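You operate a simulated robot arm through the tools that you are given. There is no shell and no other tool. Be economical: measure what you need, move in short steps, check, and stop when the job is done.

The job below is to be done with a simulated robot arm. You get a single attempt, and the scene is never put back.

## Task
Press the tally key two times.

Only the result counts: the job must be done as asked and must still hold three seconds after the hand-in. Knocking over, shifting, dropping, spilling or breaking anything else fails it.

## Robot
A 7-joint arm with a two-finger parallel gripper, fixed in place. Base frame: the origin is at the foot of the arm, x ahead of it, y to its left, z up. Readings come in mm, degrees, newtons and seconds.
Its first joint turns from -66.0 to 66.0 degrees. Payload 2.4 kg.
The TCP is the grasp point between the finger pads, 30 mm short of the fingertips. In the tool frame z runs along the fingers and y along their closing line. The gripper opens to 94 mm. The fingers are 28 mm wide and 10 mm thick; the gripper's body (50 by 96 mm) begins 55 mm behind the TCP.
Orientation is told as [roll, pitch, yaw] about the base's x, y, z axes, in that order, counted from this pose: with the fingers straight down and closing along the base's y, the tool's x points along the base's -x, its y along +y and its z along -z.

## Interface
- The arm moves only by the tool play_rows. Its argument "series" is a list of rows, each a list of 6 numbers: the shift along the tool's x, y, z in mm, then the turn, a rotation vector about the tool's x, y, z in degrees. In form: [[dx, dy, dz, rx, ry, rz], ...]. A call has 1 to 8 rows; each row shifts and turns the commanded pose from where the row before left it, along the tool's axes as they then stand. "gripper" is the finger opening in mm, from 0 to 94, set as the call begins (left out, the last holds). Rows are played at 5 a second. More than 50 mm and 8.6 degrees between two rows, or a gripper value outside its range, and nothing of the call is played. A pose out of reach is approached as far as the arm can. The call stops where the force on the tool passes 40 N (or 10 N more than at its start, if that is more) or the arm is blocked; 0.2 s more then pass. Each finger travels about 153 mm/s and halts on what it meets, pressing with about 39 N; the grip force reading is that of the motor and also rises with nothing between the fingers. The clock runs only during rows and for 0.2 s after the last one: add rows that do not move to give the fingers time. The reply holds the time, the measured pose of the TCP, the force on the tool along the base axes, the opening and the grip force, in the units named above and with some noise.
- Cameras (640 x 400 px; columns grow to the right, rows downward): "scene" is fixed at [18.6, 465, 1470.1]; the picture's right is [-0.84, -0.54, 0.00], its down [-0.18, 0.27, -0.95] and it looks along [0.51, -0.80, -0.33] (base axes); focal length 316 px, centre (320, 200). "wrist" rides on the gripper at [-37, 0, -58] in the tool frame; the picture's right is [0.00, -1.00, 0.00], its down [0.97, 0.00, -0.24] and it looks along [0.24, 0.00, 0.97] (tool axes); focal length 218 px, centre (320, 200).
- get_image(camera): a new picture of that camera. No time passes.
- point_at(camera, pixels): for up to 12 pixels [column, row] of the newest picture of that camera ("zoom" is the newest enlarged one), the place [x, y, z] in the base frame of the surface seen there, good to about 3 mm, but the place of the scene camera against the robot may be out by one fixed shift of up to 12 mm in any direction. No time passes.
- enlarge(camera, box): a new picture of the part [left, top, right, bottom] of that camera's present view, enlarged. No time passes.
- job_done(): hands the job in; it is judged then, once.

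Keep the steps short. Do not move on a guess: measure, check each grasp and each placing, and mend mistakes. In all there are 60 turns and 30 pictures (those below and enlarged ones count). Leave the gripper open and the arm clear of the work at the hand-in unless told otherwise, and finish with a single line.

The tools are called after ">>>" as a command line: name --pt "numbers of a row" for each row, then --argument value for the rest, lists and objects as JSON in quotes. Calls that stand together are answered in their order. play_rows: Moves the arm, as the interface text tells. Its arguments: {"type":"object","properties":{"series":{"type":"array","items":{"type":"array","items":{"type":"number"}}},"gripper":{"type":"number"}},"required":["series"]} The other tools are called the same way: get_image (camera) takes a picture; point_at (camera, pixels) gives the place of the surface under pixels of a picture; enlarge (camera, box) takes an enlarged picture of a part of a camera's view; job_done () hands the job in.

At the start:

```text
t: 0.0
tcp_pos: [347.8, -131.9, 1259.4]
tcp_rot: [0.0, 0.0, -0.1]
ft_force: [0.0, 1.0, -0.5]
grip_width: 94.1
grasp_force: 0.0
```

scene: 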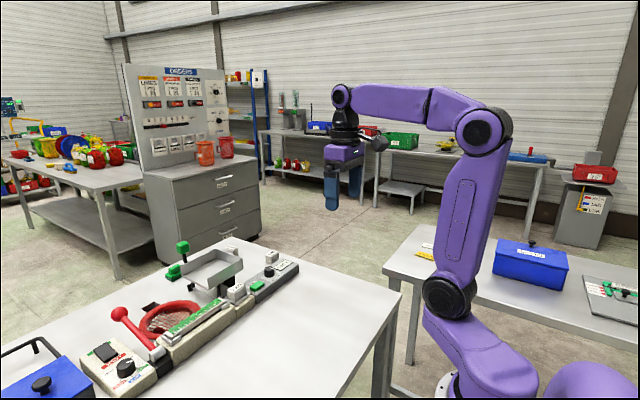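
wrist: 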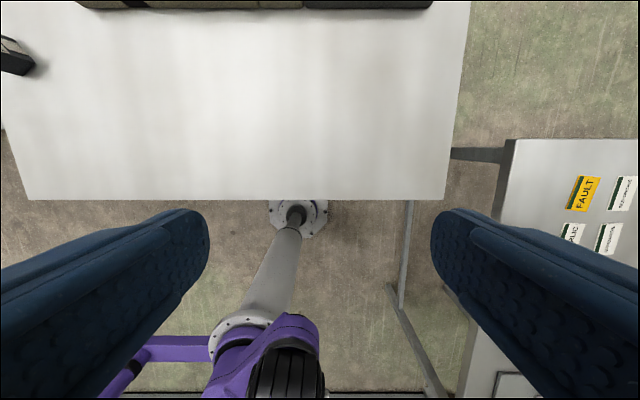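

I see a device on the table in the scene view; I'll enlarge the areas with keys to find the "tally" label.

>>> enlarge --camera "scene" --box '[160, 230, 310, 330]'

>>> enlarge --camera "scene" --box '[60, 290, 220, 400]'

```text
4.00 times, centred on (235, 280) of scene
```

zoom: 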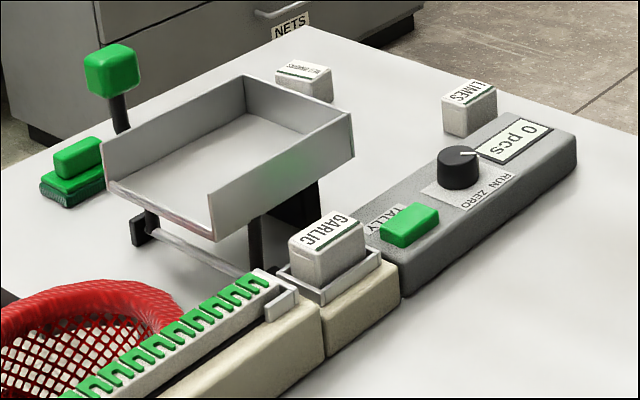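

```text
3.64 times, centred on (140, 345) of scene
```

zoom: 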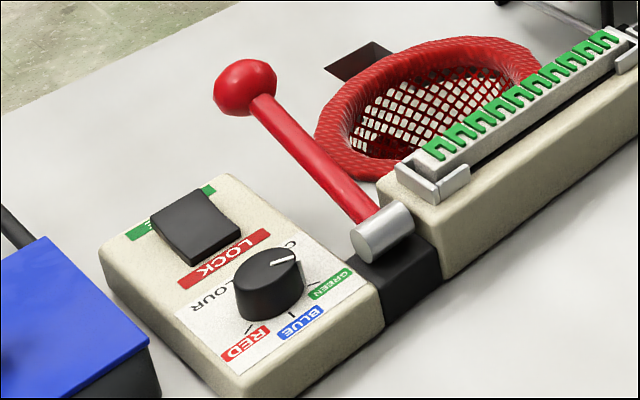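

The green key beside the "TALLY" label is at about scene pixel (257, 286), on the grey box with the "0 pcs" display. I'll measure its top and the neighbours, and look closer.

>>> enlarge --camera "scene" --box '[230, 250, 310, 300]'

>>> point_at --camera "scene" --pixels '[[257, 284], [252, 286], [263, 283], [258, 289], [269, 269], [236, 285], [257, 274], [284, 265], [272, 252], [248, 297], [207, 245], [232, 265]]'

```text
8.00 times, centred on (270, 275) of scene
```

zoom: 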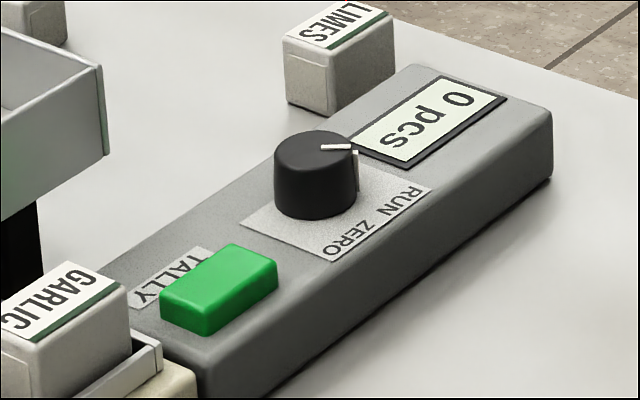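

```text
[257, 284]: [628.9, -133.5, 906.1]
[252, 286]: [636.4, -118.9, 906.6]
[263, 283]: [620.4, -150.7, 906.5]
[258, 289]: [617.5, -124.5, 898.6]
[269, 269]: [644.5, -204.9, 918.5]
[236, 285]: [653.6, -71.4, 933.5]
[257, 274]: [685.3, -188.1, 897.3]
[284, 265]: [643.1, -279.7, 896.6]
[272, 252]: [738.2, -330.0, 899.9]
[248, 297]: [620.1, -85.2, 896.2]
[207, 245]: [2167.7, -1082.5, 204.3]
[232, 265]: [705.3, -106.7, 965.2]
```

The key top is near (629, -133, 906), and the knob's pointer seems to be on the RUN side. The scene camera may be offset, so I'll close the fingers and move high and forward for a wrist view.

>>> play_rows --pt "-36 0 20 0 0 0" --pt "-36 0 20 0 0 0" --pt "-36 0 20 0 0 0" --pt "-36 0 20 0 0 0" --pt "-36 0 20 0 0 0" --pt "-36 0 20 0 0 0" --pt "0 0 0 0 0 0" --gripper 0

>>> get_image --camera "wrist"

```text
t: 1.6
tcp_pos: [563.3, -132.9, 1141.0]
tcp_rot: [-0.1, 0.0, 0.0]
ft_force: [0.8, 0.3, -0.4]
grip_width: 0.1
grasp_force: 33.0
```

```text
24 pictures are left
```

wrist: 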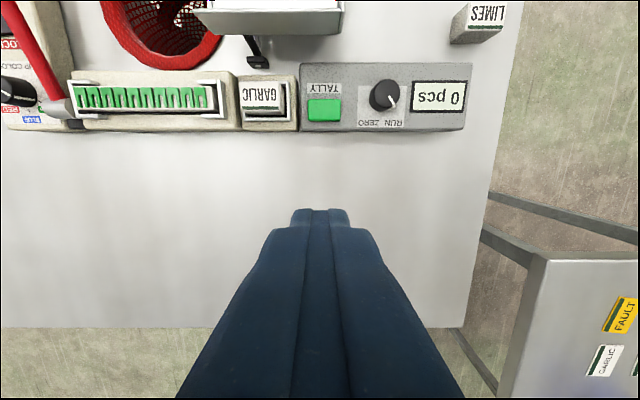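

The key is at wrist pixel (324, 109). I'll zoom in to check the knob and measure the key and surroundings.

>>> enlarge --camera "wrist" --box '[240, 60, 480, 140]'

>>> point_at --camera "wrist" --pixels '[[324, 109], [310, 109], [338, 109], [324, 101], [324, 117], [352, 118], [385, 95], [264, 95], [350, 160], [324, 78], [290, 20]]'

```text
2.67 times, centred on (360, 100) of wrist
```

zoom: 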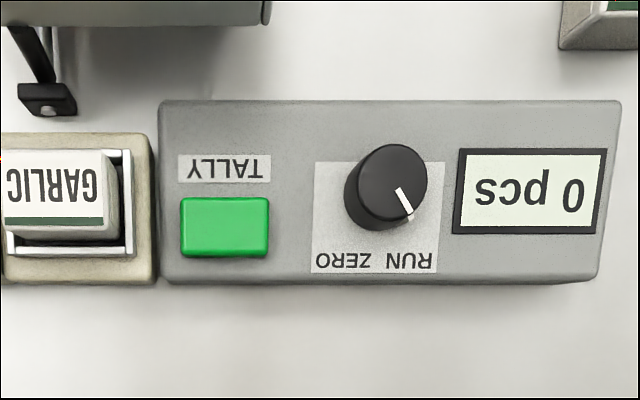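

```text
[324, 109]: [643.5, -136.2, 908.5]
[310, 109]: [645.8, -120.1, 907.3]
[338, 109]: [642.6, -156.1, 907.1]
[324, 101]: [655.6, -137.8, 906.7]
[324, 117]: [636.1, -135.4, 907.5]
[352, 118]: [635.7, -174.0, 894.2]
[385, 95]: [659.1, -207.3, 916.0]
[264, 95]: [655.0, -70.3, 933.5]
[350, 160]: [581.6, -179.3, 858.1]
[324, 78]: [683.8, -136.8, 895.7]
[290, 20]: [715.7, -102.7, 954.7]
```

The knob points at RUN and the display shows 0. The key top is centred at about (645, -137.5, 907.5), with the box face at about z = 895. I'll move over the key and descend so the fingertips are about 20 mm above it (TCP z about 958).

>>> play_rows --pt "-41 -2.3 0 0 0 0" --pt "-41 -2.3 0 0 0 0" --pt "0 0 40 0 0 0" --pt "0 0 40 0 0 0" --pt "0 0 40 0 0 0" --pt "0 0 40 0 0 0" --pt "0 0 23 0 0 0" --pt "0 0 0 0 0 0"

>>> enlarge --camera "scene" --box '[220, 240, 316, 300]'

>>> get_image --camera "wrist"

```text
t: 3.4
tcp_pos: [635.3, -135.9, 956.3]
tcp_rot: [0.0, 0.0, 0.0]
ft_force: [0.9, -0.8, 0.0]
grip_width: 0.0
grasp_force: 32.8
out of reach, approached as far as the arm can: row 2
```

```text
6.67 times, centred on (268, 270) of scene
```

zoom: 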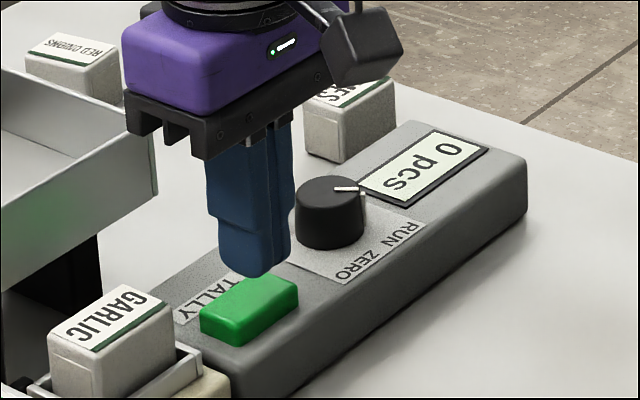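

```text
21 pictures are left
```

wrist: 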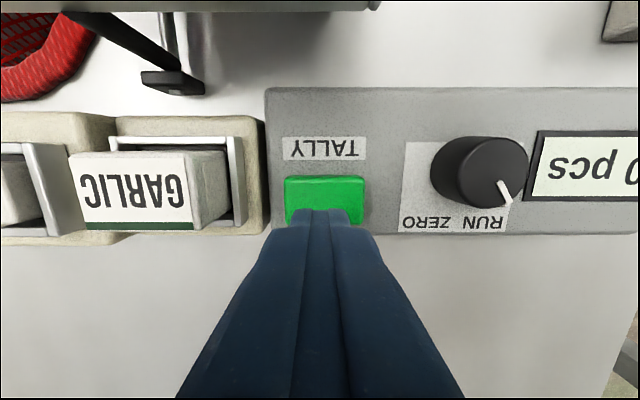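

The high row fell short in reach, so x is at 635. At this height I'll shift 9.5 mm forward and 1.5 mm in -y, then measure the visible key.

>>> play_rows --pt "-9.5 -1.5 0 0 0 0" --pt "0 0 0 0 0 0"

>>> get_image --camera "wrist"

>>> point_at --camera "wrist" --pixels '[[290, 200], [325, 198], [360, 200], [325, 155], [375, 200]]'

```text
t: 4.0
tcp_pos: [644.6, -137.0, 956.7]
tcp_rot: [0.0, 0.1, 0.0]
ft_force: [0.2, -0.5, -0.2]
grip_width: 0.0
grasp_force: 33.2
```

```text
20 pictures are left
```

wrist: 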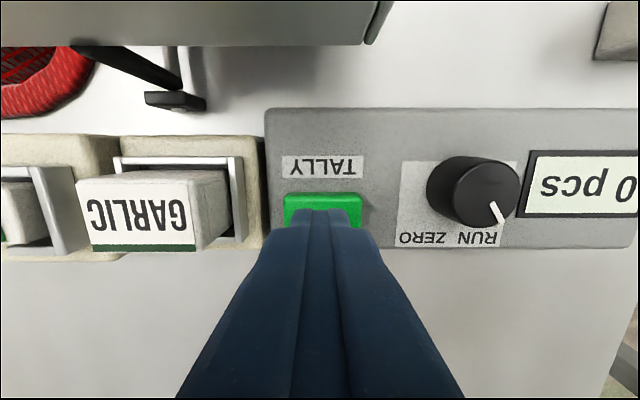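

```text
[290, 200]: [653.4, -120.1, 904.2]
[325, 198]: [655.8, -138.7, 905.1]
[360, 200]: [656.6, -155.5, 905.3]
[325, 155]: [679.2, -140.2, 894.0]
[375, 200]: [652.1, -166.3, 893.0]
```

I'm centred over the key. I'll descend to just above its top (tips at about z = 909).

>>> play_rows --pt "0 0 9 0 0 0" --pt "0 0 8 0 0 0" --pt "0 0 0 0 0 0"

```text
t: 4.8
tcp_pos: [644.8, -135.4, 941.3]
tcp_rot: [0.1, -0.1, 0.1]
ft_force: [0.0, -0.2, 0.0]
grip_width: 0.1
grasp_force: 33.0
```

No contact yet, with the tips at about z = 911. I'll go down in 1 mm rows and watch the force.

>>> play_rows --pt "0 0 1 0 0 0" --pt "0 0 1 0 0 0" --pt "0 0 1 0 0 0" --pt "0 0 1 0 0 0" --pt "0 0 1 0 0 0"

>>> enlarge --camera "scene" --box '[220, 240, 316, 300]'

```text
t: 6.0
tcp_pos: [645.3, -137.1, 934.8]
tcp_rot: [0.0, 0.1, 0.0]
ft_force: [-0.5, 0.1, 0.8]
grip_width: 0.0
grasp_force: 33.1
```

```text
6.67 times, centred on (268, 270) of scene
```

zoom: 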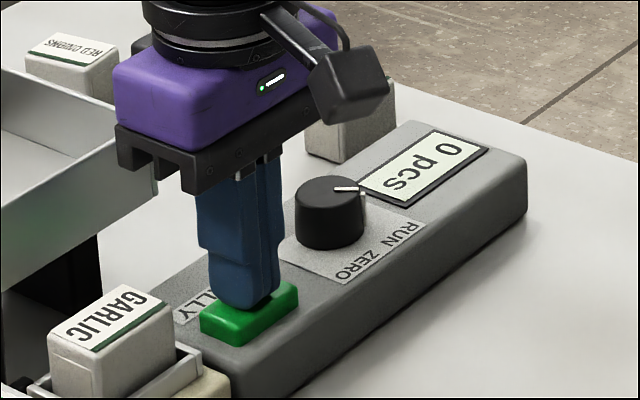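

Tips are at about z = 905, touching or nearly so with little force, and the display still shows 0. I'll continue down in 1 mm rows.

>>> play_rows --pt "0 0 1 0 0 0" --pt "0 0 1 0 0 0" --pt "0 0 1 0 0 0"

>>> enlarge --camera "scene" --box '[220, 240, 316, 300]'

```text
t: 6.8
tcp_pos: [643.6, -137.5, 933.6]
tcp_rot: [-0.1, -0.1, 0.0]
ft_force: [-1.7, -0.2, 2.4]
grip_width: 0.0
grasp_force: 33.0
```

```text
6.67 times, centred on (268, 270) of scene
```

zoom: 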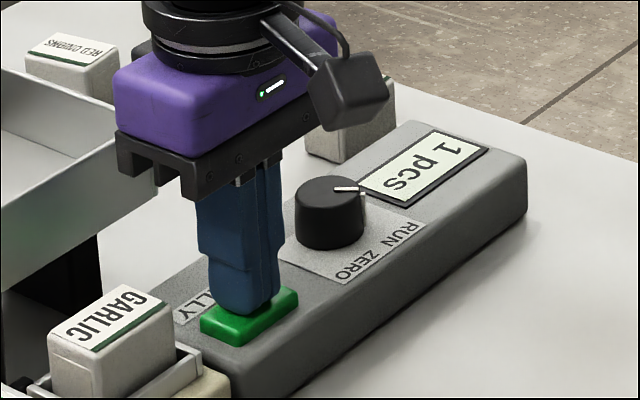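

The display now reads "1 pcs", so the first press has registered. I'll lift 12 mm to release fully and check that it stays at 1.

>>> play_rows --pt "0 0 -6 0 0 0" --pt "0 0 -6 0 0 0" --pt "0 0 0 0 0 0"

>>> enlarge --camera "scene" --box '[220, 240, 316, 300]'

```text
t: 7.6
tcp_pos: [644.7, -137.1, 943.8]
tcp_rot: [0.0, 0.1, 0.0]
ft_force: [-0.6, 0.0, 0.5]
grip_width: 0.0
grasp_force: 33.1
```

```text
6.67 times, centred on (268, 270) of scene
```

zoom: 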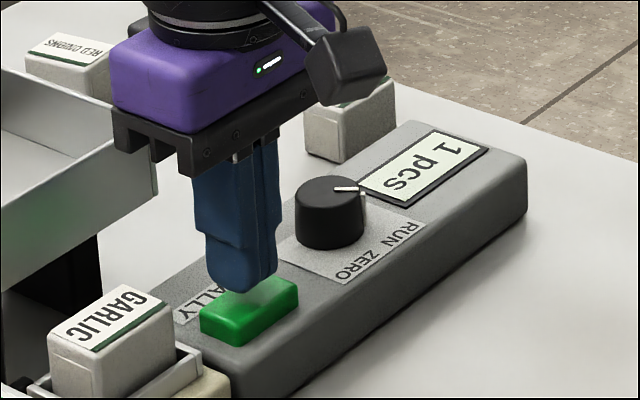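

The key is released and the display holds at 1. I'll press a second time to the same depth (12 mm).

>>> play_rows --pt "0 0 5 0 0 0" --pt "0 0 3 0 0 0" --pt "0 0 1 0 0 0" --pt "0 0 1 0 0 0" --pt "0 0 1 0 0 0" --pt "0 0 1 0 0 0"

>>> enlarge --camera "scene" --box '[220, 240, 316, 300]'

```text
t: 9.0
tcp_pos: [645.1, -137.5, 933.5]
tcp_rot: [0.0, -0.1, 0.0]
ft_force: [0.2, -1.1, 2.7]
grip_width: 0.0
grasp_force: 32.9
```

```text
6.67 times, centred on (268, 270) of scene
```

zoom: 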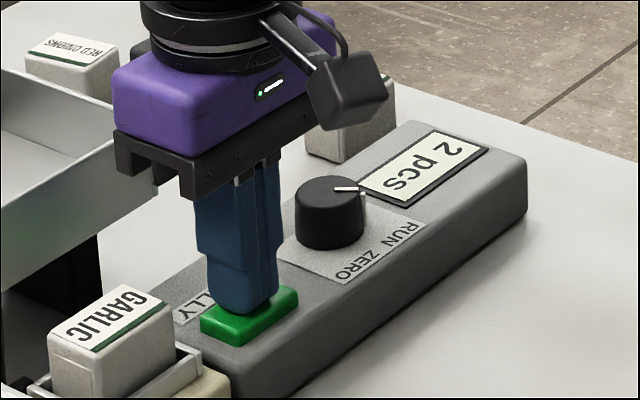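

The display reads "2 pcs". I'll lift straight up and back away, keeping the fingers closed until I'm clear.

>>> play_rows --pt "0 0 -20 0 0 0" --pt "0 0 -30 0 0 0" --pt "10 0 -40 0 0 0" --pt "25 0 -40 0 0 0" --pt "30 0 -35 0 0 0" --pt "30 0 -35 0 0 0" --pt "0 0 0 0 0 0"

>>> play_rows --pt "0 0 0 0 0 0" --pt "0 0 0 0 0 0" --pt "0 0 0 0 0 0" --pt "0 0 0 0 0 0" --gripper 94

>>> enlarge --camera "scene" --box '[160, 210, 320, 310]'

```text
t: 10.6
tcp_pos: [548.3, -137.0, 1131.4]
tcp_rot: [0.0, 0.0, 0.0]
ft_force: [0.0, 1.0, -0.7]
grip_width: 0.0
grasp_force: 32.6
```

```text
t: 11.6
tcp_pos: [549.5, -137.4, 1132.0]
tcp_rot: [0.0, 0.1, 0.0]
ft_force: [-0.1, 0.0, -0.2]
grip_width: 94.1
grasp_force: 0.0
```

```text
4.00 times, centred on (240, 260) of scene
```

zoom: 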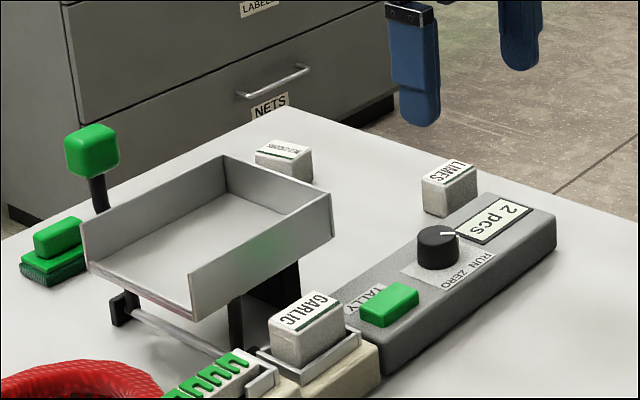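

The display still reads "2 pcs", the key is released, everything else looks undisturbed, the gripper is open and the arm is clear. I'm handing in.

>>> job_done

```text
The job is handed in.
```

The tally key was pressed two times and its display reads "2 pcs"; the arm is clear of the work with the gripper open.
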